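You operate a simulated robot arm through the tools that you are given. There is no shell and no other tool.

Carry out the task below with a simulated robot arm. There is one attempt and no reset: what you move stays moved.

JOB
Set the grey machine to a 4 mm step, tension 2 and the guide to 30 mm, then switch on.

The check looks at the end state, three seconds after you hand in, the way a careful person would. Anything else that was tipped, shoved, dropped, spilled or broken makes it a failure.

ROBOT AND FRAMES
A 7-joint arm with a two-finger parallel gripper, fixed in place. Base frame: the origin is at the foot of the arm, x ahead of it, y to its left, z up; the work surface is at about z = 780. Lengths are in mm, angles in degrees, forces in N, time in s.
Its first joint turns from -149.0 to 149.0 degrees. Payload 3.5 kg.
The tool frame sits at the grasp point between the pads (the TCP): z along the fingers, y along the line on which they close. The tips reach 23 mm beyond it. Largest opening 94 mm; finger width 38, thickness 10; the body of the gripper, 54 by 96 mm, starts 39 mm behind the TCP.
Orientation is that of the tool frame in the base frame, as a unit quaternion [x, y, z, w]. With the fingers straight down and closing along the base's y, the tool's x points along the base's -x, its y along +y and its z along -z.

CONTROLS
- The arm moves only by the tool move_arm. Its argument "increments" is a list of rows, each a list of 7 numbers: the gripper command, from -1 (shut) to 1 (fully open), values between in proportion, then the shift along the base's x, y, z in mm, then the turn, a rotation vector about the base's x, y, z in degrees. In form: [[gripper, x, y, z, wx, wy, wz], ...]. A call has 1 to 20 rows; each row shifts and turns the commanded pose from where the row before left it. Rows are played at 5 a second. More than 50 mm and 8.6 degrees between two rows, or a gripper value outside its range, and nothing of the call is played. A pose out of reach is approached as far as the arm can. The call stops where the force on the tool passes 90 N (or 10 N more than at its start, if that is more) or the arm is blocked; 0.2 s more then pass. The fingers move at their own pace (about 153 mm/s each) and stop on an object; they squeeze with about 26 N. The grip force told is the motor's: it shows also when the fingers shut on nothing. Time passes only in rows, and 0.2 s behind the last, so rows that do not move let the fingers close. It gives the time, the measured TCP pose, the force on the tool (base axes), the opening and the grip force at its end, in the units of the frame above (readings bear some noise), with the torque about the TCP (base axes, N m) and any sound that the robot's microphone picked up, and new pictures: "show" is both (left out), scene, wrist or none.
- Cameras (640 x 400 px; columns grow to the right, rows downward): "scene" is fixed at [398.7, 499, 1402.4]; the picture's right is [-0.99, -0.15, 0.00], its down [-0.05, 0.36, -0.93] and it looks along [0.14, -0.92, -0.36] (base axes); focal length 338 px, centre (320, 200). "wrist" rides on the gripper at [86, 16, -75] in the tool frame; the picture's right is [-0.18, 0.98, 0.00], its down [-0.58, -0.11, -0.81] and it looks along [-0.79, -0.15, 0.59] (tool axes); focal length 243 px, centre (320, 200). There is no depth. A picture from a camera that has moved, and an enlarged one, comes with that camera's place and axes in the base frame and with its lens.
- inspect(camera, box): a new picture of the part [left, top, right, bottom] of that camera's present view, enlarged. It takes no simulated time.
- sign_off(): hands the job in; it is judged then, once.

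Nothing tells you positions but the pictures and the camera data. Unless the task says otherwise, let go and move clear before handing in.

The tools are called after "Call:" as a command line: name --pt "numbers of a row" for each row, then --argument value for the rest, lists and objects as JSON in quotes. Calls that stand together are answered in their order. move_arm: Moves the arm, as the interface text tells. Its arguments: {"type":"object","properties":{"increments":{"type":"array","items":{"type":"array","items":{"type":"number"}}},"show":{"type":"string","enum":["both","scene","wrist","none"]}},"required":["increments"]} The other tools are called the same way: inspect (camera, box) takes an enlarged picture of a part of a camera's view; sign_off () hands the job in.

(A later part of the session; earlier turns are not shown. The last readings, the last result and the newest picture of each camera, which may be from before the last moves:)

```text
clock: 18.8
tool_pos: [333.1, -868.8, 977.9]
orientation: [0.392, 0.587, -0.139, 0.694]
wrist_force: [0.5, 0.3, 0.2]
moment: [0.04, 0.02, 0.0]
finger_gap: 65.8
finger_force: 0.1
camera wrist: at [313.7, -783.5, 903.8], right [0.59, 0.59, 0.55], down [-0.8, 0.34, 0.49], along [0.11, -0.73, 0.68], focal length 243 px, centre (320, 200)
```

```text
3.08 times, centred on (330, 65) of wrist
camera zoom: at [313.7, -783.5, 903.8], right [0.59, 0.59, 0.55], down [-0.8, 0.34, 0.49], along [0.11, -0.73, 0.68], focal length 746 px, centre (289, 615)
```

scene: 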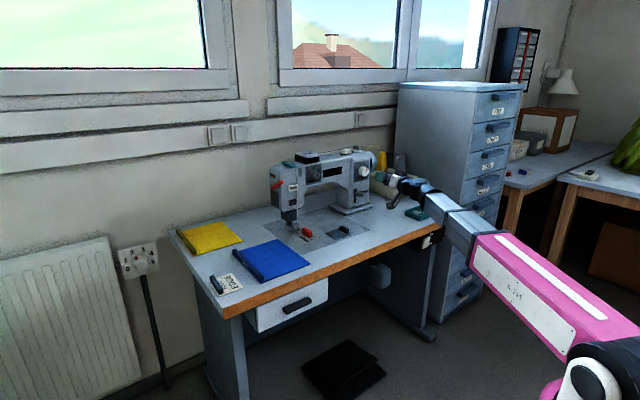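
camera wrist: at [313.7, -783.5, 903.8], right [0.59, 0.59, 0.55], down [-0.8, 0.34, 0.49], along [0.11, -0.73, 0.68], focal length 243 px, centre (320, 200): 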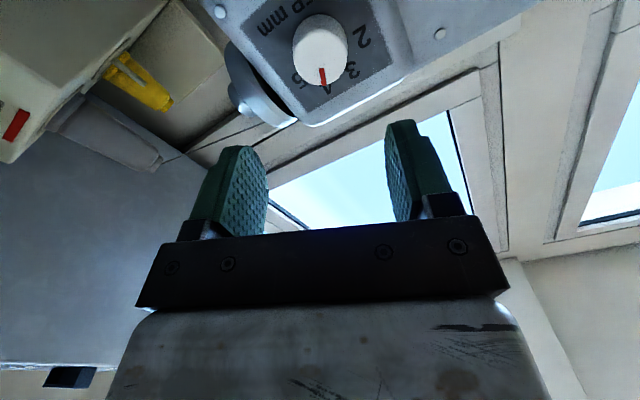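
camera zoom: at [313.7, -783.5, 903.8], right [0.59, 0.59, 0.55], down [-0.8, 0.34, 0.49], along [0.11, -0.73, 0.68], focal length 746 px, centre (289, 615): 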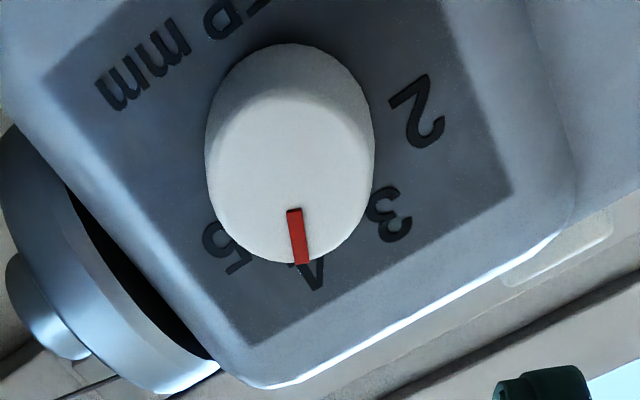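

The step mark now points at about +24°, which is the "4" position. I'll slide left along the machine to a spot in front of the tension knob, rolling toward +30°, and measure it from there.

Call:
move_arm --pt "0.4 20.1 15.9 2.36 0.53 -0.53 0" --pt "0.4 20.1 15.9 2.36 0.53 -0.53 0" --pt "0.4 20.1 15.9 2.36 0.53 -0.53 0" --pt "0.4 20.1 15.9 2.36 0.53 -0.53 0" --pt "0.4 20.1 15.9 2.36 0.53 -0.53 0" --pt "0.4 20.1 15.9 2.36 0.53 -0.53 0" --pt "0.4 20.1 15.9 2.36 0.53 -0.53 0" --pt "0.4 20.1 15.9 2.36 0.53 -0.53 0" --pt "0.4 20.1 15.9 2.36 0.53 -0.53 0" --pt "0.4 20.1 15.9 2.36 0.53 -0.53 0" --pt "0.4 0 0 0 0 0 0"

Call:
inspect --camera "scene" --box '[285, 140, 375, 200]'

Call:
inspect --camera "wrist" --box '[240, 0, 440, 150]'

```text
clock: 21.2
tool_pos: [535.1, -709.3, 999.0]
orientation: [0.43, 0.56, -0.093, 0.702]
wrist_force: [0.3, -0.3, 0.0]
moment: [0.0, -0.03, 0.04]
finger_gap: 65.4
finger_force: 0.0
camera wrist: at [522.2, -617.3, 933.6], right [0.54, 0.54, 0.65], down [-0.84, 0.3, 0.45], along [0.05, -0.79, 0.61], focal length 243 px, centre (320, 200)
```

scene: 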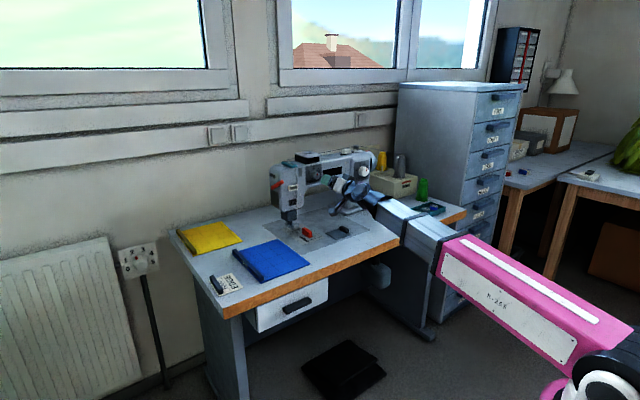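
wrist: 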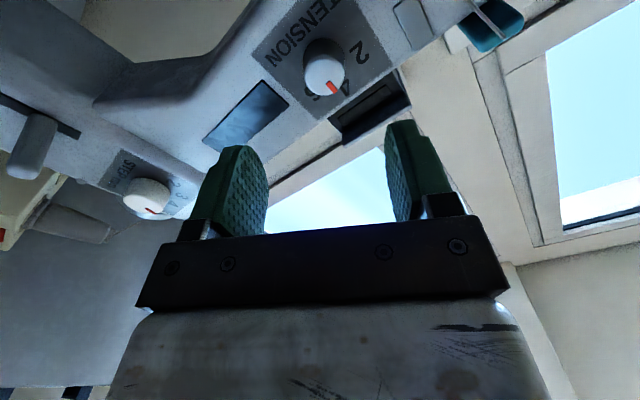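

```text
6.67 times, centred on (330, 170) of scene
camera zoom: at [398.7, 499.0, 1402.4], right [-0.99, -0.15, 0.0], down [-0.05, 0.36, -0.93], along [0.14, -0.92, -0.36], focal length 2255 px, centre (253, 400)
```

zoom: 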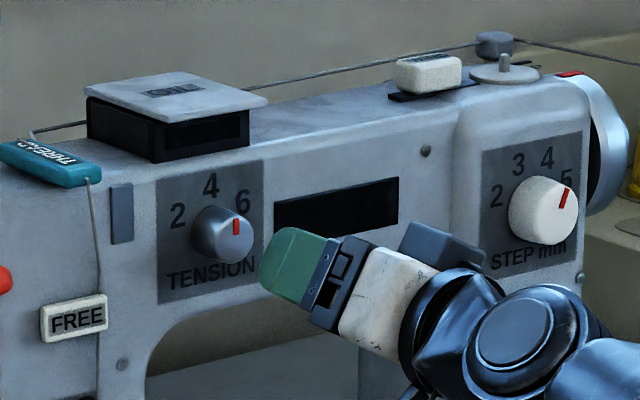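

```text
2.67 times, centred on (340, 75) of wrist
camera zoom: at [522.2, -617.3, 933.6], right [0.54, 0.54, 0.65], down [-0.84, 0.3, 0.45], along [0.05, -0.79, 0.61], focal length 647 px, centre (267, 533)
```

zoom: 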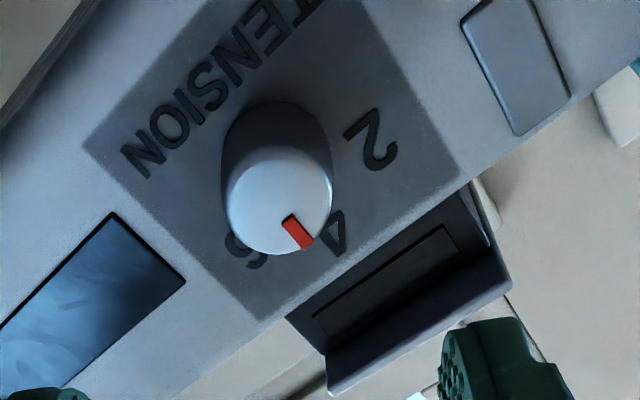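

Triangulated, the tension knob axis is at l≈−123, z≈1002, with its face at s≈981 and the panel at s≈1005. I'll advance onto it with the fingers at roll +30°.

Call:
move_arm --pt "0.4 8.49 -8.49 0.6 0 0 0" --pt "0.4 8.49 -8.49 0.6 0 0 0" --pt "0.4 8.49 -8.49 0.6 0 0 0" --pt "0.4 8.49 -8.49 0.6 0 0 0" --pt "0.4 8.49 -8.49 0.6 0 0 0" --pt "0.4 8.49 -8.49 0 0 0 0" --pt "0.4 4.07 -4.07 0 0 0 0" --pt "0.4 4.07 -4.07 0 0 0 0" --pt "0.4 4.07 -4.07 0 0 0 0" --pt "0.4 3.8 -3.8 0 0 0 0" --pt "0.4 0 0 0 0 0 0"

Call:
inspect --camera "scene" --box '[285, 140, 375, 200]'

Call:
inspect --camera "wrist" --box '[180, 60, 460, 240]'

```text
clock: 23.6
tool_pos: [602.5, -776.4, 1003.4]
orientation: [0.43, 0.56, -0.093, 0.702]
wrist_force: [-0.3, 0.1, 0.2]
moment: [0.02, -0.01, 0.03]
finger_gap: 65.8
finger_force: 0.0
camera wrist: at [589.2, -684.7, 937.0], right [0.54, 0.54, 0.65], down [-0.84, 0.3, 0.45], along [0.05, -0.79, 0.61], focal length 243 px, centre (320, 200)
```

scene: 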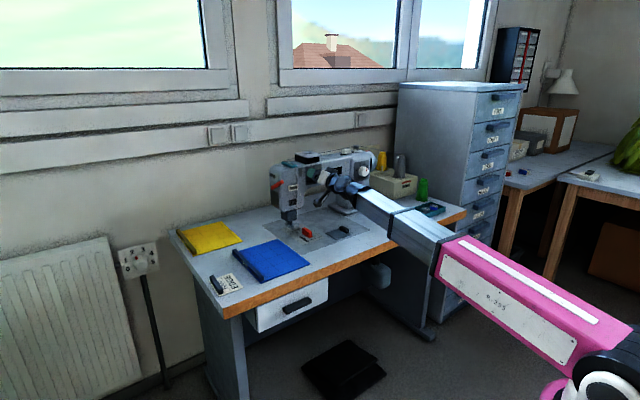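
wrist: 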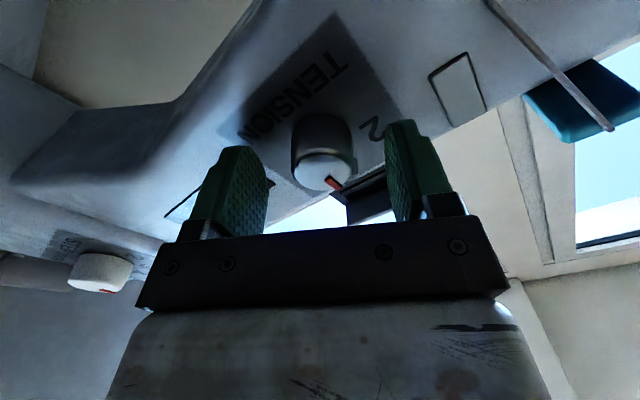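

```text
6.67 times, centred on (330, 170) of scene
camera zoom: at [398.7, 499.0, 1402.4], right [-0.99, -0.15, 0.0], down [-0.05, 0.36, -0.93], along [0.14, -0.92, -0.36], focal length 2255 px, centre (253, 400)
```

zoom: 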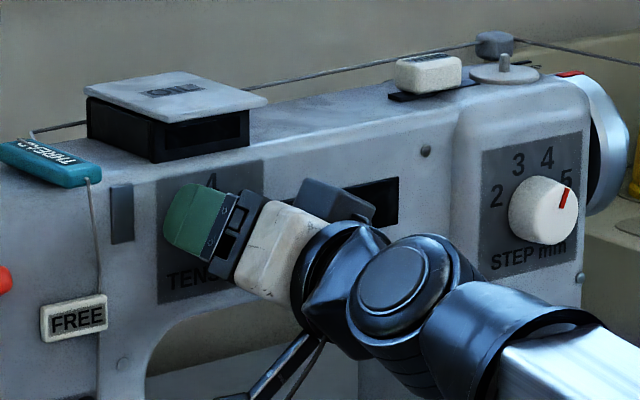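

```text
2.22 times, centred on (320, 150) of wrist
camera zoom: at [589.2, -684.7, 937.0], right [0.54, 0.54, 0.65], down [-0.84, 0.3, 0.45], along [0.05, -0.79, 0.61], focal length 539 px, centre (320, 311)
```

zoom: 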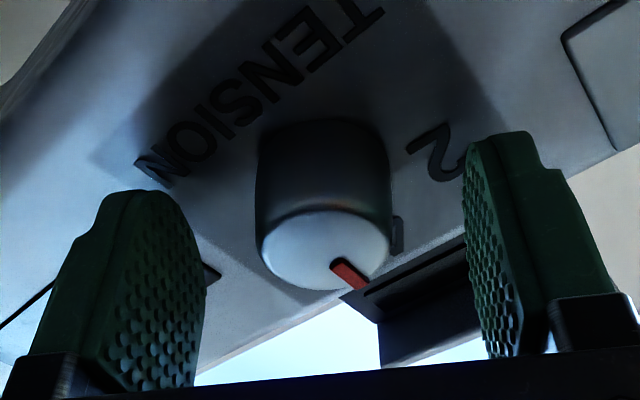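

The fingers are around the tension knob with no contact. I'll close and check the grip.

Call:
move_arm --pt "-1 0 0 0 0 0 0" --pt "-1 0 0 0 0 0 0" --pt "-1 0 0 0 0 0 0" --show "wrist"

Call:
inspect --camera "wrist" --box '[180, 60, 460, 240]'

```text
clock: 24.4
tool_pos: [602.3, -777.0, 1002.1]
orientation: [0.429, 0.56, -0.093, 0.702]
wrist_force: [10.6, 5.3, 9.4]
moment: [-0.1, -0.13, 0.28]
finger_gap: 30.8
finger_force: 45.1
camera wrist: at [589.9, -684.0, 937.5], right [0.54, 0.54, 0.65], down [-0.84, 0.3, 0.45], along [0.05, -0.79, 0.61], focal length 243 px, centre (320, 200)
```

wrist: 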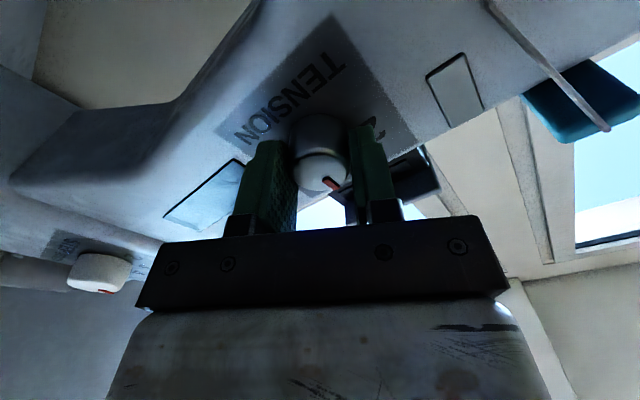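

```text
2.22 times, centred on (320, 150) of wrist
camera zoom: at [589.9, -684.0, 937.5], right [0.54, 0.54, 0.65], down [-0.84, 0.3, 0.45], along [0.05, -0.79, 0.61], focal length 539 px, centre (320, 311)
```

zoom: 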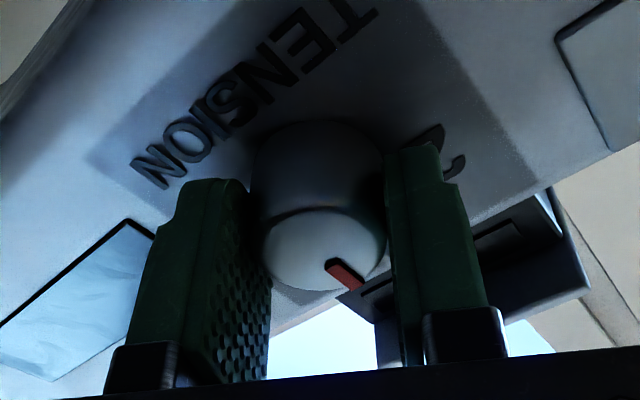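

The grip is good with a 30.8 mm gap. I'll turn it 60° counter-clockwise as seen from the front, from 4 to 2.

Call:
move_arm --pt "-1 0 0 0 -2.121 2.121 0" --pt "-1 0 0 0 -2.121 2.121 0" --pt "-1 0 0 0 -2.121 2.121 0" --pt "-1 0 0 0 -2.121 2.121 0" --pt "-1 0 0 0 -2.121 2.121 0" --pt "-1 0 0 0 -2.121 2.121 0" --pt "-1 0 0 0 -2.121 2.121 0" --pt "-1 0 0 0 -2.121 2.121 0" --pt "-1 0 0 0 -2.121 2.121 0" --pt "-1 0 0 0 -2.121 2.121 0" --pt "-1 0 0 0 -2.121 2.121 0" --pt "-1 0 0 0 -2.121 2.121 0" --pt "-1 0 0 0 -2.121 2.121 0" --pt "-1 0 0 0 -2.121 2.121 0" --pt "-1 0 0 0 -2.121 2.121 0" --pt "-1 0 0 0 -2.121 2.121 0" --pt "-1 0 0 0 -2.121 2.121 0" --pt "-1 0 0 0 -2.121 2.121 0" --pt "-1 0 0 0 -2.121 2.121 0" --pt "-1 0 0 0 -2.121 2.121 0"

Call:
inspect --camera "wrist" --box '[180, 60, 460, 240]'

Call:
inspect --camera "scene" --box '[285, 140, 375, 200]'

```text
clock: 28.6
tool_pos: [603.5, -775.9, 1002.3]
orientation: [0.091, 0.701, -0.43, 0.562]
wrist_force: [34.3, 27.0, 9.1]
moment: [-0.27, -0.33, 1.01]
finger_gap: 30.5
finger_force: 45.3
camera wrist: at [529.0, -744.2, 921.2], right [0.66, 0.67, -0.33], down [-0.43, 0.71, 0.56], along [0.61, -0.23, 0.76], focal length 243 px, centre (320, 200)
```

scene: 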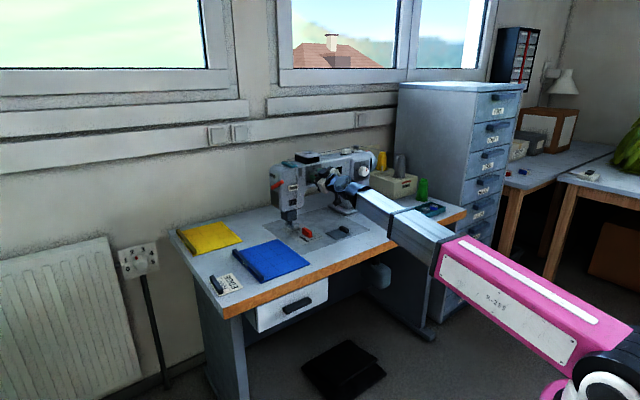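
wrist: 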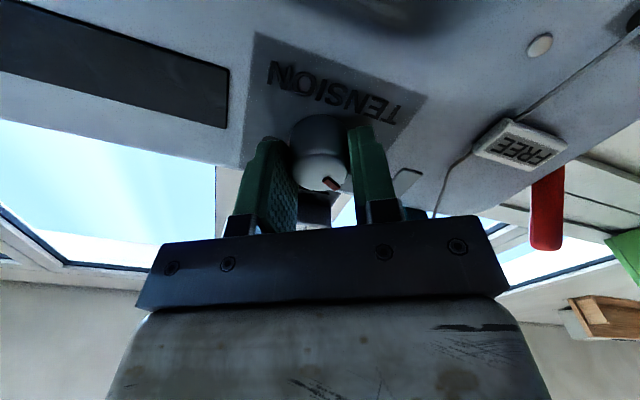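

```text
2.22 times, centred on (320, 150) of wrist
camera zoom: at [529.0, -744.2, 921.2], right [0.66, 0.67, -0.33], down [-0.43, 0.71, 0.56], along [0.61, -0.23, 0.76], focal length 539 px, centre (320, 311)
```

zoom: 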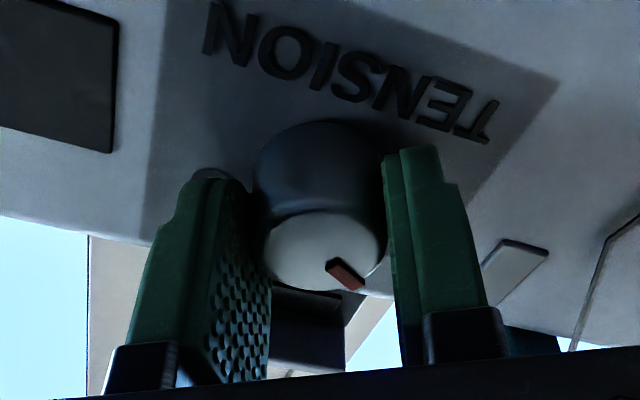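

```text
6.67 times, centred on (330, 170) of scene
camera zoom: at [398.7, 499.0, 1402.4], right [-0.99, -0.15, 0.0], down [-0.05, 0.36, -0.93], along [0.14, -0.92, -0.36], focal length 2255 px, centre (253, 400)
```

zoom: 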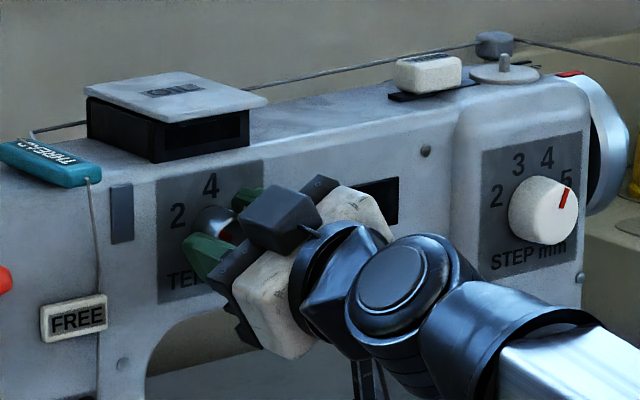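

The mark followed the gripper through the full turn. There's some side load, so I'll open now, back off, and read the dial.

Call:
move_arm --pt "0.2 0 0 0 0 0 0" --pt "0.4 0 0 0 0 0 0" --pt "0.4 -7 7 0 0 0 0" --pt "0.4 -14 14 0 0 0 0" --pt "0.4 -20 20 0 0 0 0" --pt "0.4 -20 20 0 0 0 0" --pt "0.4 -20 20 0 0 0 0" --pt "0.4 -20 20 0 0 0 0" --pt "0.4 0 0 0 0 0 0"

Call:
inspect --camera "wrist" --box '[240, 0, 440, 130]'

Call:
inspect --camera "scene" --box '[285, 140, 375, 200]'

```text
clock: 30.6
tool_pos: [500.7, -675.2, 1002.7]
orientation: [0.091, 0.701, -0.43, 0.562]
wrist_force: [-0.3, 0.3, 0.2]
moment: [-0.02, 0.0, 0.04]
finger_gap: 65.9
finger_force: 0.0
camera wrist: at [426.9, -644.2, 920.5], right [0.67, 0.67, -0.33], down [-0.43, 0.71, 0.56], along [0.61, -0.23, 0.76], focal length 243 px, centre (320, 200)
```

scene: 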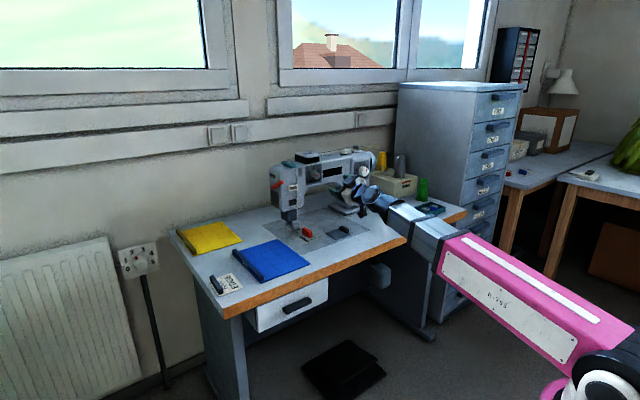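
wrist: 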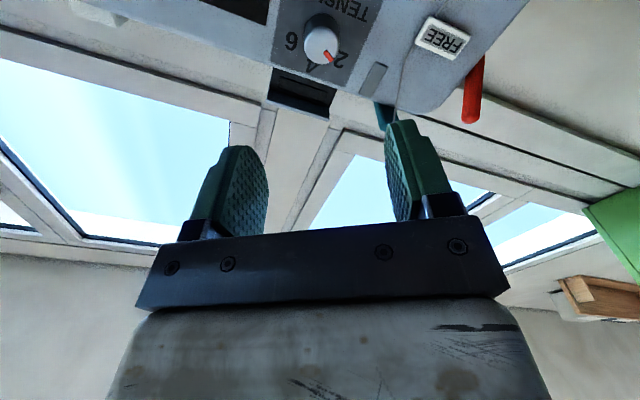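

```text
3.08 times, centred on (340, 65) of wrist
camera zoom: at [426.9, -644.2, 920.5], right [0.67, 0.67, -0.33], down [-0.43, 0.71, 0.56], along [0.61, -0.23, 0.76], focal length 746 px, centre (258, 615)
```

zoom: 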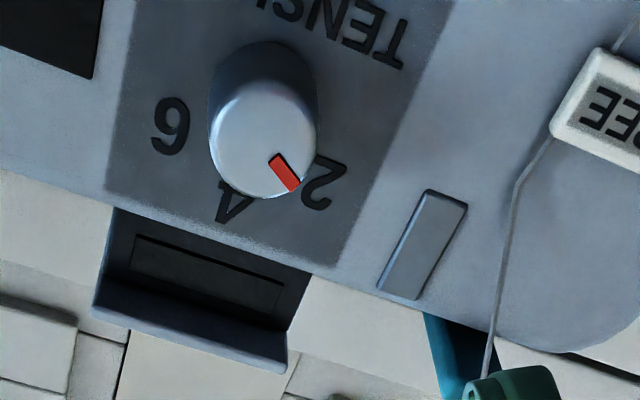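

```text
6.67 times, centred on (330, 170) of scene
camera zoom: at [398.7, 499.0, 1402.4], right [-0.99, -0.15, 0.0], down [-0.05, 0.36, -0.93], along [0.14, -0.92, -0.36], focal length 2255 px, centre (253, 400)
```

zoom: 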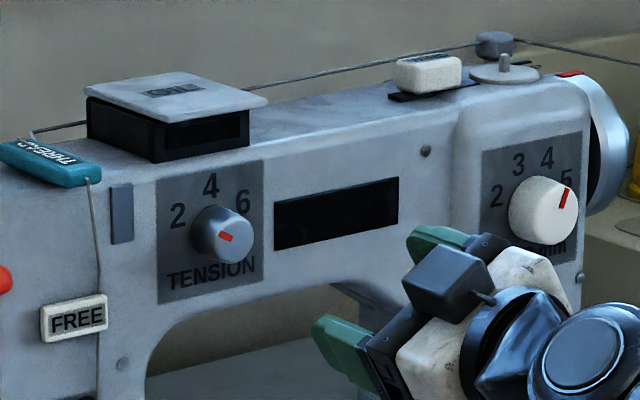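

The tension mark now sits at about −59°, on the "2". Next I'll roll level, tip the tool down and back off, so the wrist camera can view the red guide and its scale.

Call:
move_arm --pt "0.4 -1.8 1.8 -2.6 3.536 -3.536 0" --pt "0.4 -1.8 1.8 -2.6 3.536 -3.536 0" --pt "0.4 -1.8 1.8 -2.6 3.536 -3.536 0" --pt "0.4 -1.8 1.8 -2.6 3.536 -3.536 0" --pt "0.4 -1.8 1.8 -2.6 3.536 -3.536 0" --pt "0.4 -1.8 1.8 -2.6 3.536 -3.536 0" --pt "0.4 -1.8 1.8 -2.6 3.536 3.536 0" --pt "0.4 -1.8 1.8 -2.6 3.536 3.536 0" --pt "0.4 -1.8 1.8 -2.6 3.536 3.536 0" --pt "0.4 -1.8 1.8 -2.6 3.536 3.536 0" --pt "0.4 -1.8 1.8 -2.6 3.536 3.536 0" --pt "0.4 -1.8 1.8 -2.6 3.536 3.536 0" --pt "0.4 -1.8 1.8 -2.6 3.536 3.536 0" --pt "0.4 -1.8 1.8 -2.6 3.536 3.536 0" --pt "0.4 -1.8 1.8 -2.6 3.536 3.536 0" --pt "0.4 -1.8 1.8 -2.6 3.536 3.536 0" --pt "0.4 -1.8 1.8 -2.6 3.536 3.536 0" --pt "0.4 -1.8 1.8 -2.6 3.536 3.536 0" --pt "0.4 0 0 0 0 0 0"

Call:
inspect --camera "wrist" --box '[240, 0, 440, 130]'

Call:
inspect --camera "scene" --box '[260, 130, 380, 250]'

```text
clock: 34.6
tool_pos: [469.0, -643.1, 956.3]
orientation: [0.369, 0.893, -0.099, 0.239]
wrist_force: [1.4, 0.0, 0.3]
moment: [0.02, 0.01, -0.01]
finger_gap: 65.7
finger_force: 0.0
camera wrist: at [400.0, -553.0, 978.6], right [0.81, 0.58, 0.09], down [-0.01, -0.15, 0.99], along [0.59, -0.8, -0.12], focal length 243 px, centre (320, 200)
```

scene: 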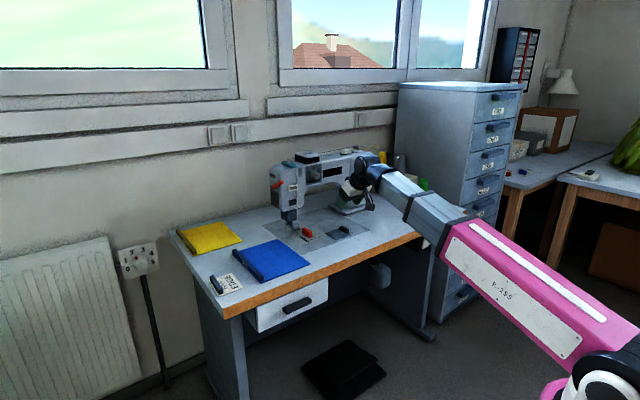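
wrist: 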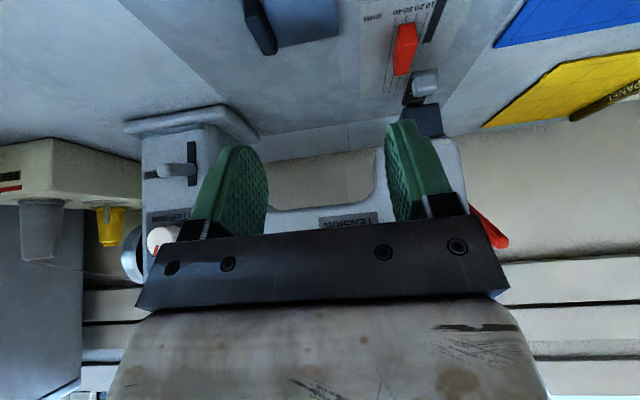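

```text
3.08 times, centred on (340, 65) of wrist
camera zoom: at [400.0, -553.0, 978.6], right [0.81, 0.58, 0.09], down [-0.01, -0.15, 0.99], along [0.59, -0.8, -0.12], focal length 746 px, centre (258, 615)
```

zoom: 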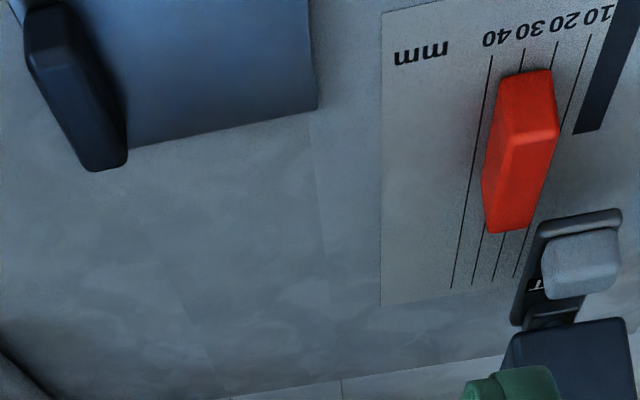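

```text
3.33 times, centred on (320, 190) of scene
camera zoom: at [398.7, 499.0, 1402.4], right [-0.99, -0.15, 0.0], down [-0.05, 0.36, -0.93], along [0.14, -0.92, -0.36], focal length 1127 px, centre (320, 233)
```

zoom: 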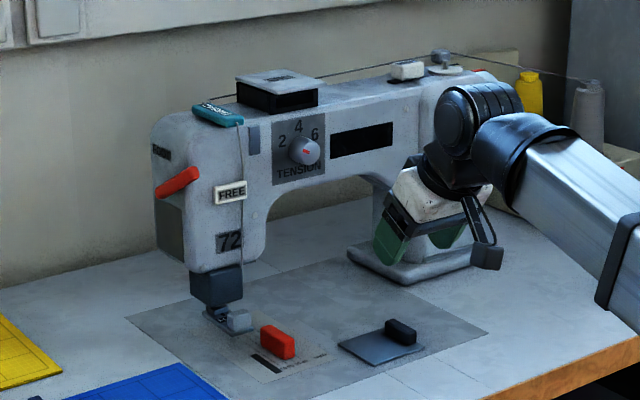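

The guide sits on lines marked 10 to 40 mm, increasing away from the needle. I'll enlarge it to see which edge is read and where it stands now.

Call:
inspect --camera "wrist" --box '[380, 0, 450, 70]'

Call:
inspect --camera "scene" --box '[285, 210, 345, 250]'

Call:
inspect --camera "wrist" --box '[390, 0, 460, 120]'

```text
5.71 times, centred on (415, 35) of wrist
camera zoom: at [400.0, -553.0, 978.6], right [0.81, 0.58, 0.09], down [-0.01, -0.15, 0.99], along [0.59, -0.8, -0.12], focal length 1386 px, centre (-223, 1143)
```

zoom: 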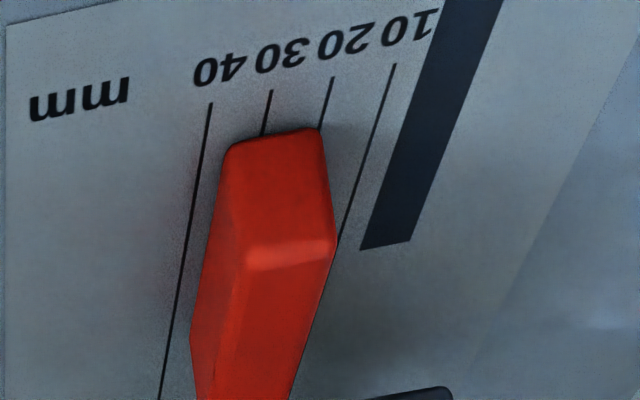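

```text
10.00 times, centred on (315, 230) of scene
camera zoom: at [398.7, 499.0, 1402.4], right [-0.99, -0.15, 0.0], down [-0.05, 0.36, -0.93], along [0.14, -0.92, -0.36], focal length 3382 px, centre (370, -100)
```

zoom: 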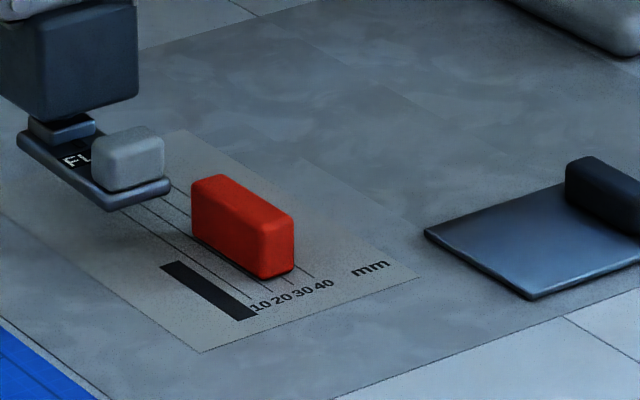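

```text
3.33 times, centred on (425, 60) of wrist
camera zoom: at [400.0, -553.0, 978.6], right [0.81, 0.58, 0.09], down [-0.01, -0.15, 0.99], along [0.59, -0.8, -0.12], focal length 809 px, centre (-30, 667)
```

zoom: 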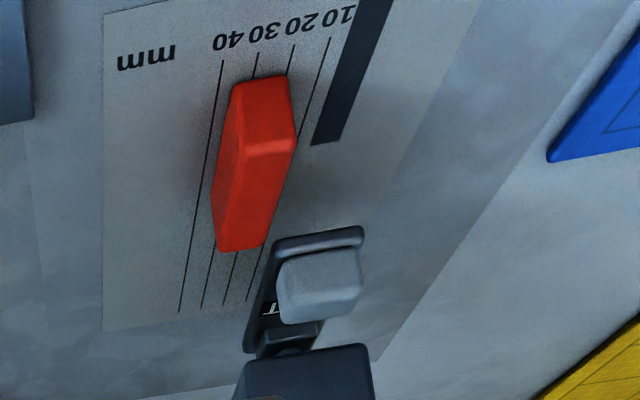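

The needle-side edge is exactly on the 20 line and the block is about 16 mm wide, so it must move 10 mm away from the needle. The block is centred near s=937, l=−37.5 with its top at z≈803. I'll move above it with the tool tilted 30°.

Call:
move_arm --pt "-0.1 20.7 -5.56 -10.8 0 0 0" --pt "-0.1 20.7 -5.56 -10.8 0 0 0" --pt "-0.1 20.7 -5.56 -10.8 0 0 0" --pt "-0.1 20.7 -5.56 -10.8 0 0 0" --pt "-0.1 20.7 -5.56 -10.8 0 0 0" --pt "-0.1 20.7 -5.56 -10.8 0 0 0" --pt "-0.1 20.7 -5.56 -10.8 0 0 0" --pt "-0.1 20.7 -5.56 -10.8 0 0 0" --pt "-0.1 0 0 0 0 0 0"

Call:
inspect --camera "wrist" --box '[200, 0, 480, 220]'

Call:
inspect --camera "scene" --box '[270, 170, 350, 250]'

```text
clock: 36.6
tool_pos: [635.3, -688.2, 870.1]
orientation: [0.37, 0.892, -0.1, 0.241]
wrist_force: [-1.5, 1.1, 0.7]
moment: [0.03, 0.02, 0.03]
finger_gap: 42.4
finger_force: 0.0
camera wrist: at [566.1, -598.1, 892.4], right [0.81, 0.58, 0.09], down [-0.01, -0.15, 0.99], along [0.59, -0.8, -0.11], focal length 243 px, centre (320, 200)
```

scene: 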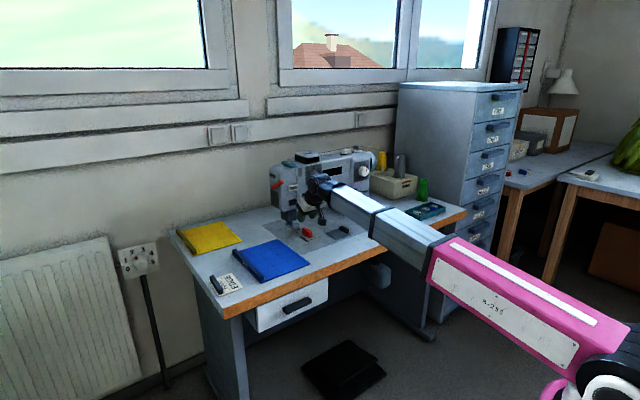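
wrist: 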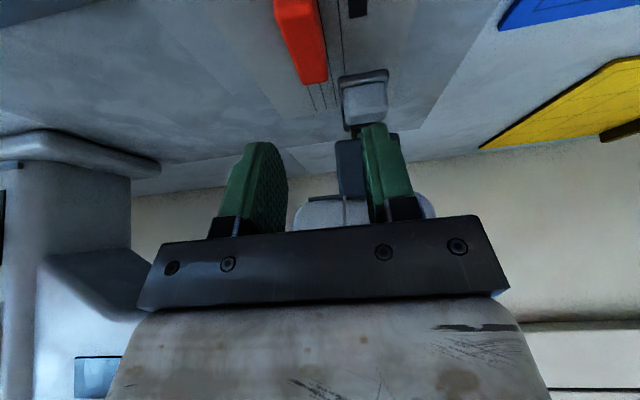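

```text
1.82 times, centred on (340, 110) of wrist
camera zoom: at [566.1, -598.1, 892.4], right [0.81, 0.58, 0.09], down [-0.01, -0.15, 0.99], along [0.59, -0.8, -0.11], focal length 441 px, centre (284, 364)
```

zoom: 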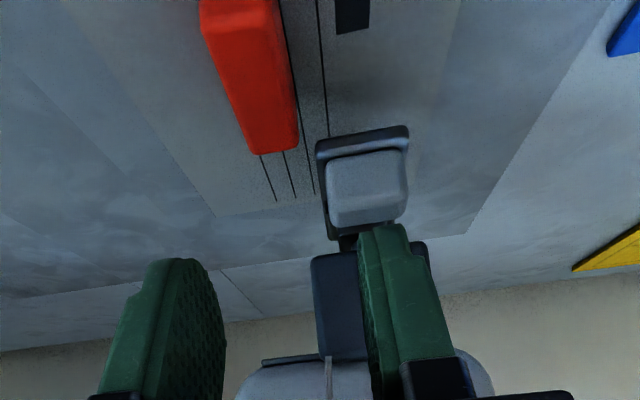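

```text
5.00 times, centred on (310, 210) of scene
camera zoom: at [398.7, 499.0, 1402.4], right [-0.99, -0.15, 0.0], down [-0.05, 0.36, -0.93], along [0.14, -0.92, -0.36], focal length 1691 px, centre (370, 150)
```

zoom: 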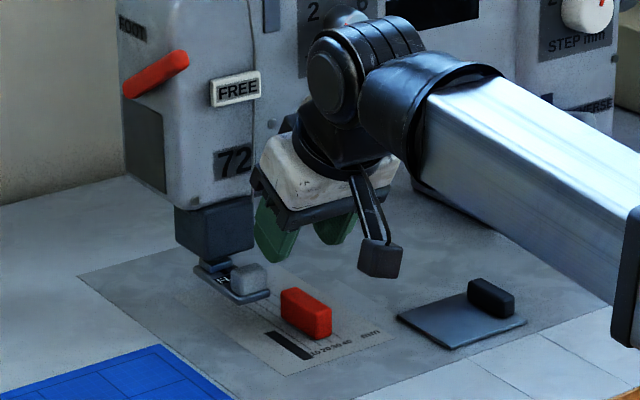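

The gripper is over the block. I'll lower it partway and check the clearance on each side.

Call:
move_arm --pt "-0.1 0 0 -10 0 0 0" --pt "-0.1 0 0 -10 0 0 0" --pt "-0.1 0 0 -10 0 0 0" --pt "-0.1 0 0 -8 0 0 0" --pt "-0.1 0 0 0 0 0 0"

Call:
inspect --camera "wrist" --box '[200, 0, 480, 220]'

Call:
inspect --camera "scene" --box '[280, 190, 340, 250]'

```text
clock: 37.8
tool_pos: [634.4, -689.2, 832.0]
orientation: [0.37, 0.892, -0.099, 0.239]
wrist_force: [0.1, 0.5, -1.2]
moment: [0.0, 0.01, 0.02]
finger_gap: 42.2
finger_force: 0.0
camera wrist: at [565.7, -598.7, 854.0], right [0.81, 0.58, 0.09], down [-0.01, -0.15, 0.99], along [0.59, -0.8, -0.11], focal length 243 px, centre (320, 200)
```

scene: 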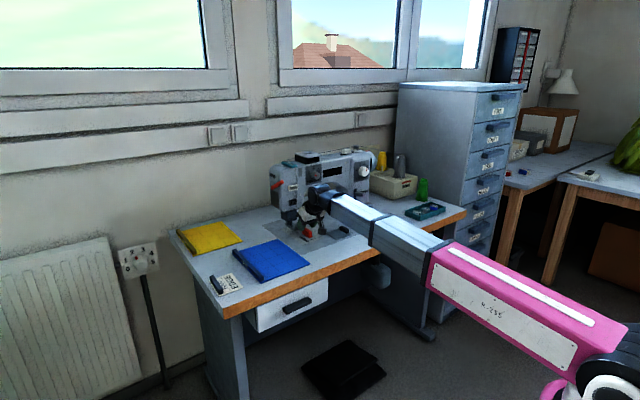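
wrist: 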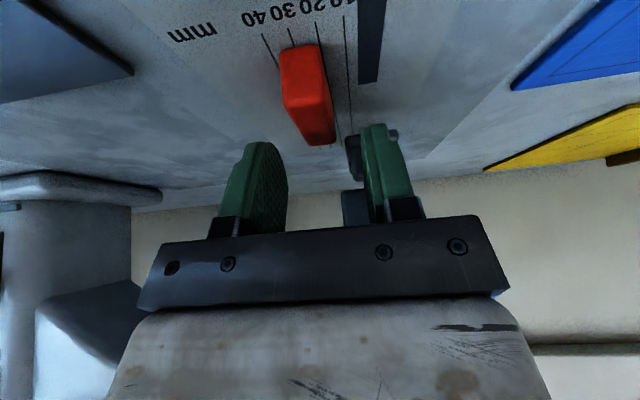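

```text
1.82 times, centred on (340, 110) of wrist
camera zoom: at [565.7, -598.7, 854.0], right [0.81, 0.58, 0.09], down [-0.01, -0.15, 0.99], along [0.59, -0.8, -0.11], focal length 441 px, centre (284, 364)
```

zoom: 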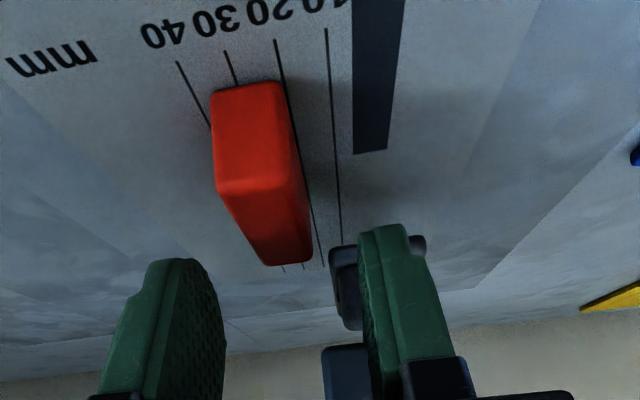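

```text
6.67 times, centred on (310, 220) of scene
camera zoom: at [398.7, 499.0, 1402.4], right [-0.99, -0.15, 0.0], down [-0.05, 0.36, -0.93], along [0.14, -0.92, -0.36], focal length 2255 px, centre (387, 67)
```

zoom: 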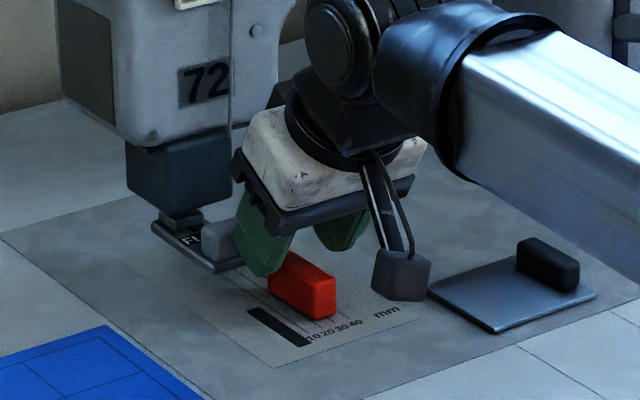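

The block lies centred between the fingers and its needle-side edge is on the 20 line. I'll lower to grip height and close.

Call:
move_arm --pt "-0.1 -0.6 -0.6 -5 0 0 0" --pt "-0.1 0 0 -5 0 0 0" --pt "-0.1 0 0 -4 0 0 0" --pt "-0.1 0 0 -4 0 0 0" --pt "-0.1 0 0 0 0 0 0" --show "wrist"

Call:
inspect --camera "wrist" --box '[200, 0, 480, 220]'

Call:
inspect --camera "scene" --box '[280, 190, 340, 250]'

```text
clock: 39.0
tool_pos: [633.4, -690.3, 813.7]
orientation: [0.369, 0.892, -0.1, 0.24]
wrist_force: [0.9, 0.1, -0.2]
moment: [0.02, -0.02, -0.02]
finger_gap: 42.4
finger_force: 0.0
camera wrist: at [565.1, -599.1, 836.1], right [0.81, 0.58, 0.09], down [-0.01, -0.15, 0.99], along [0.59, -0.8, -0.11], focal length 243 px, centre (320, 200)
```

wrist: 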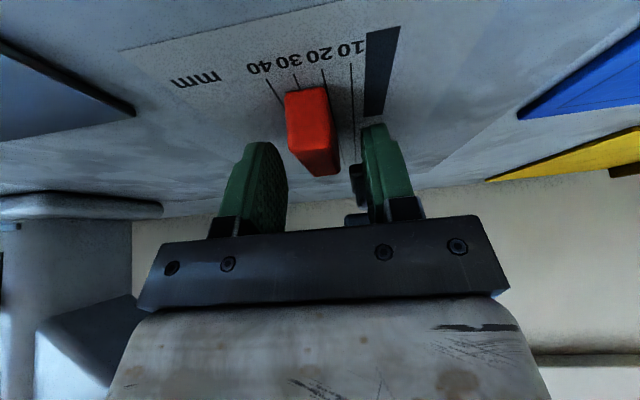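

```text
1.82 times, centred on (340, 110) of wrist
camera zoom: at [565.1, -599.1, 836.1], right [0.81, 0.58, 0.09], down [-0.01, -0.15, 0.99], along [0.59, -0.8, -0.11], focal length 441 px, centre (284, 364)
```

zoom: 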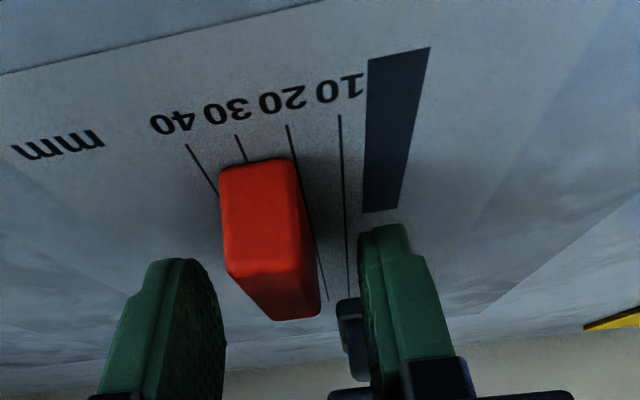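

```text
6.67 times, centred on (310, 220) of scene
camera zoom: at [398.7, 499.0, 1402.4], right [-0.99, -0.15, 0.0], down [-0.05, 0.36, -0.93], along [0.14, -0.92, -0.36], focal length 2255 px, centre (387, 67)
```

zoom: 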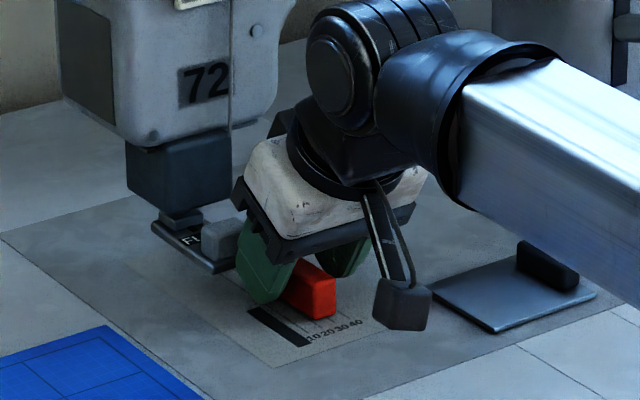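

The fingers are beside the block with no contact. I'll close.

Call:
move_arm --pt "-1 0 0 0 0 0 0" --pt "-1 0 0 0 0 0 0" --pt "-1 0 0 0 0 0 0" --show "wrist"

Call:
inspect --camera "wrist" --box '[250, 30, 430, 190]'

```text
clock: 39.8
tool_pos: [634.9, -688.2, 813.5]
orientation: [0.37, 0.892, -0.1, 0.24]
wrist_force: [2.6, 2.1, -2.5]
moment: [-0.14, -0.2, -0.02]
finger_gap: 16.4
finger_force: 45.0
camera wrist: at [565.3, -598.9, 836.2], right [0.81, 0.58, 0.09], down [-0.01, -0.15, 0.99], along [0.59, -0.8, -0.12], focal length 243 px, centre (320, 200)
```

wrist: 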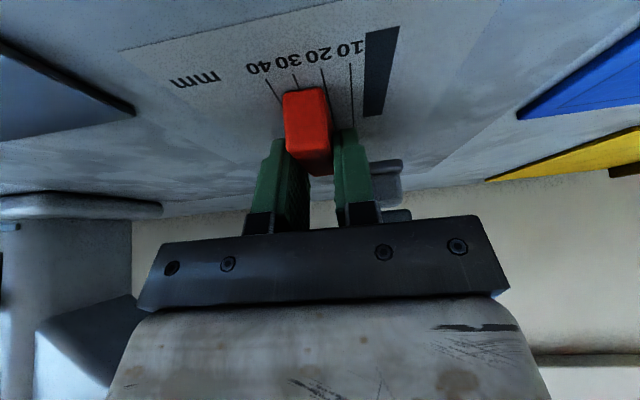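

```text
2.50 times, centred on (340, 110) of wrist
camera zoom: at [565.3, -598.9, 836.2], right [0.81, 0.58, 0.09], down [-0.01, -0.15, 0.99], along [0.59, -0.8, -0.12], focal length 606 px, centre (270, 425)
```

zoom: 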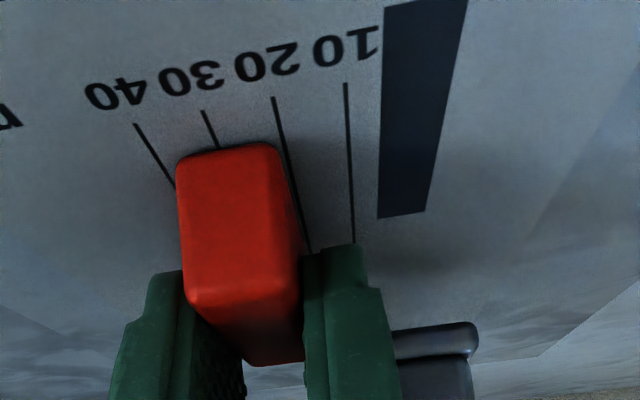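

The block is gripped at 16.4 mm. I'll slide it about 9.5 mm toward the larger numbers and check it against the lines.

Call:
move_arm --pt "-1 -1.34 -1.34 0 0 0 0" --pt "-1 -1.34 -1.34 0 0 0 0" --pt "-1 -1.34 -1.34 0 0 0 0" --pt "-1 -1.34 -1.34 0 0 0 0" --pt "-1 -1.34 -1.34 0 0 0 0" --pt "-1 0 0 0 0 0 0" --pt "-1 0 0 0 0 0 0" --show "wrist"

Call:
inspect --camera "wrist" --box '[250, 30, 430, 190]'

Call:
inspect --camera "scene" --box '[290, 215, 340, 250]'

```text
clock: 41.4
tool_pos: [626.7, -694.6, 814.2]
orientation: [0.37, 0.892, -0.099, 0.24]
wrist_force: [-1.0, 0.6, 2.1]
moment: [0.12, 0.08, -0.04]
finger_gap: 16.6
finger_force: 44.9
camera wrist: at [558.7, -605.5, 836.2], right [0.81, 0.58, 0.09], down [-0.01, -0.15, 0.99], along [0.59, -0.8, -0.11], focal length 243 px, centre (320, 200)
```

wrist: 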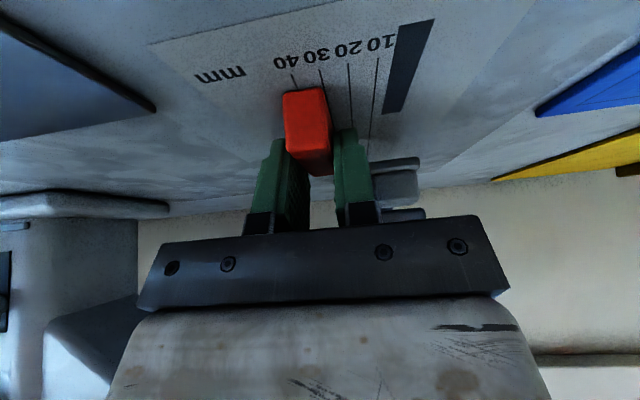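

```text
2.50 times, centred on (340, 110) of wrist
camera zoom: at [558.7, -605.5, 836.2], right [0.81, 0.58, 0.09], down [-0.01, -0.15, 0.99], along [0.59, -0.8, -0.11], focal length 606 px, centre (270, 425)
```

zoom: 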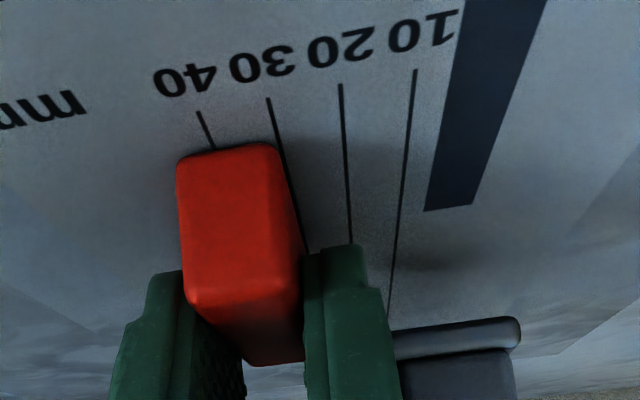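

```text
11.43 times, centred on (315, 232) of scene
camera zoom: at [398.7, 499.0, 1402.4], right [-0.99, -0.15, 0.0], down [-0.05, 0.36, -0.93], along [0.14, -0.92, -0.36], focal length 3865 px, centre (377, -171)
```

zoom: 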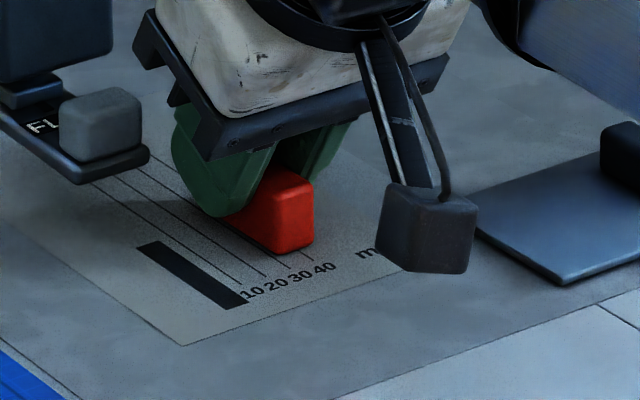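

The needle-side edge is now close to the 30 line. I'll enlarge further for a precise check.

Call:
inspect --camera "wrist" --box '[305, 60, 365, 110]'

Call:
inspect --camera "wrist" --box '[310, 70, 350, 140]'

Call:
inspect --camera "scene" --box '[300, 225, 325, 245]'

```text
8.00 times, centred on (335, 85) of wrist
camera zoom: at [558.7, -605.5, 836.2], right [0.81, 0.58, 0.09], down [-0.01, -0.15, 0.99], along [0.59, -0.8, -0.11], focal length 1941 px, centre (200, 1120)
```

zoom: 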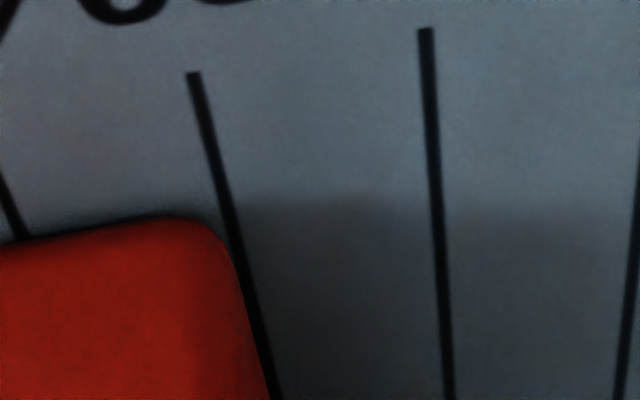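

```text
5.71 times, centred on (330, 105) of wrist
camera zoom: at [558.7, -605.5, 836.2], right [0.81, 0.58, 0.09], down [-0.01, -0.15, 0.99], along [0.59, -0.8, -0.11], focal length 1386 px, centre (263, 743)
```

zoom: 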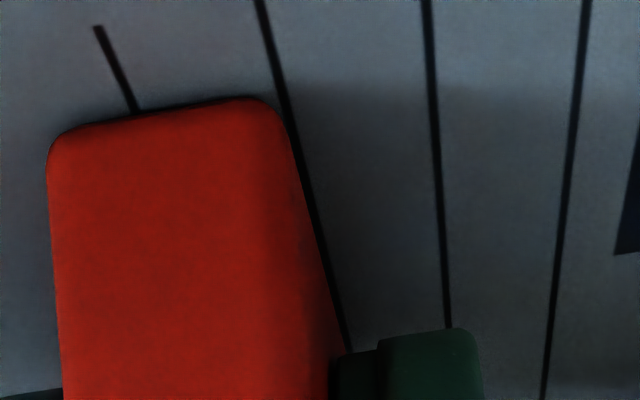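

```text
16.00 times, centred on (312, 235) of scene
camera zoom: at [398.7, 499.0, 1402.4], right [-0.99, -0.15, 0.0], down [-0.05, 0.36, -0.93], along [0.14, -0.92, -0.36], focal length 5411 px, centre (440, -360)
```

zoom: 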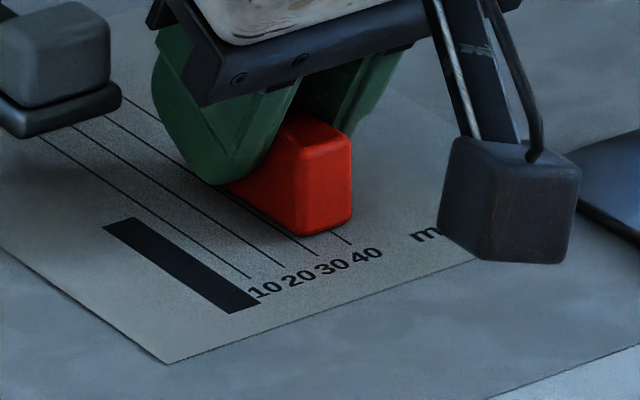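

The guide's edge lies along the 30 line, with the same visual relation it first had to the 20 line. I'll release, lift straight up and verify.

Call:
move_arm --pt "-0.5 0 0 0 0 0 0" --pt "-0.1 0 0 0 0 0 0" --pt "-0.1 0 0 0 0 0 0" --pt "-0.1 0 0 8 0 0 0" --pt "-0.1 0 0 12 0 0 0" --pt "-0.1 -5 5 15 0 0 0" --pt "-0.1 -15 15 20 0 0 0" --pt "-0.1 -20 20 20 0 0 0" --pt "-0.1 -20 20 20 0 0 0" --pt "-0.1 0 0 0 0 0 0"

Call:
inspect --camera "wrist" --box '[270, 0, 390, 100]'

Call:
inspect --camera "scene" --box '[280, 205, 340, 250]'

```text
clock: 43.6
tool_pos: [566.7, -637.0, 909.0]
orientation: [0.37, 0.892, -0.099, 0.24]
wrist_force: [0.0, 0.1, -0.9]
moment: [0.02, -0.01, -0.04]
finger_gap: 42.4
finger_force: 0.0
camera wrist: at [499.3, -546.0, 930.9], right [0.81, 0.58, 0.09], down [-0.01, -0.15, 0.99], along [0.59, -0.8, -0.12], focal length 243 px, centre (320, 200)
```

scene: 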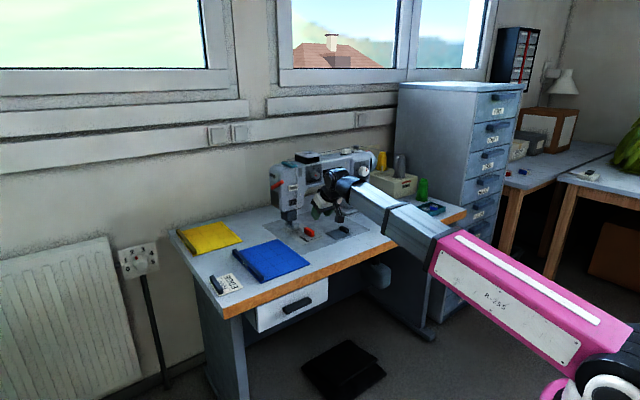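
wrist: 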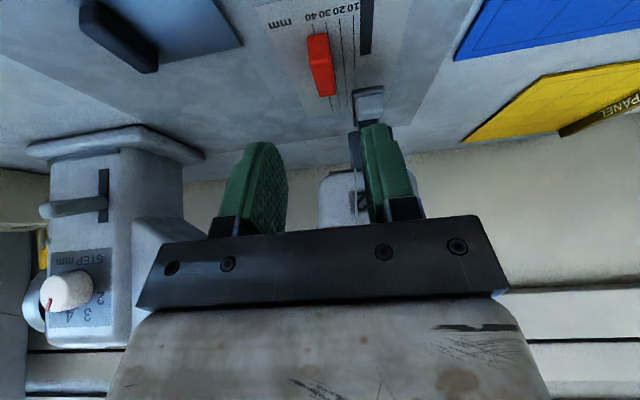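

```text
4.00 times, centred on (330, 50) of wrist
camera zoom: at [499.3, -546.0, 930.9], right [0.81, 0.58, 0.09], down [-0.01, -0.15, 0.99], along [0.59, -0.8, -0.12], focal length 970 px, centre (280, 800)
```

zoom: 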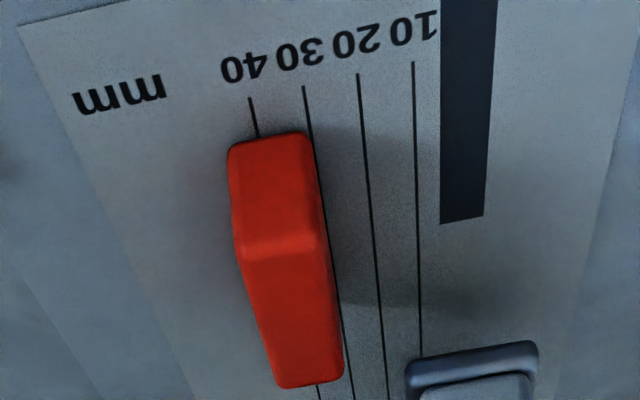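

```text
8.89 times, centred on (310, 228) of scene
camera zoom: at [398.7, 499.0, 1402.4], right [-0.99, -0.15, 0.0], down [-0.05, 0.36, -0.93], along [0.14, -0.92, -0.36], focal length 3006 px, centre (409, -44)
```

zoom: 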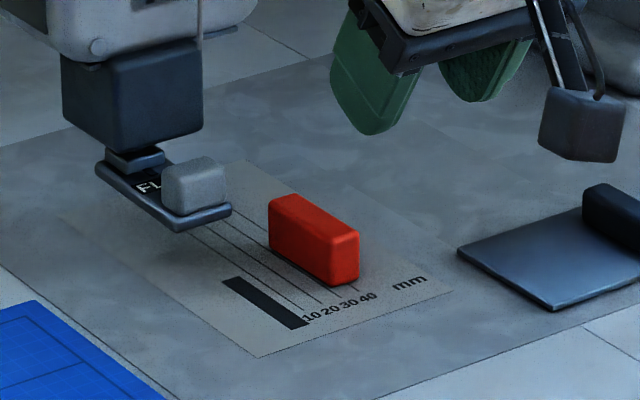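

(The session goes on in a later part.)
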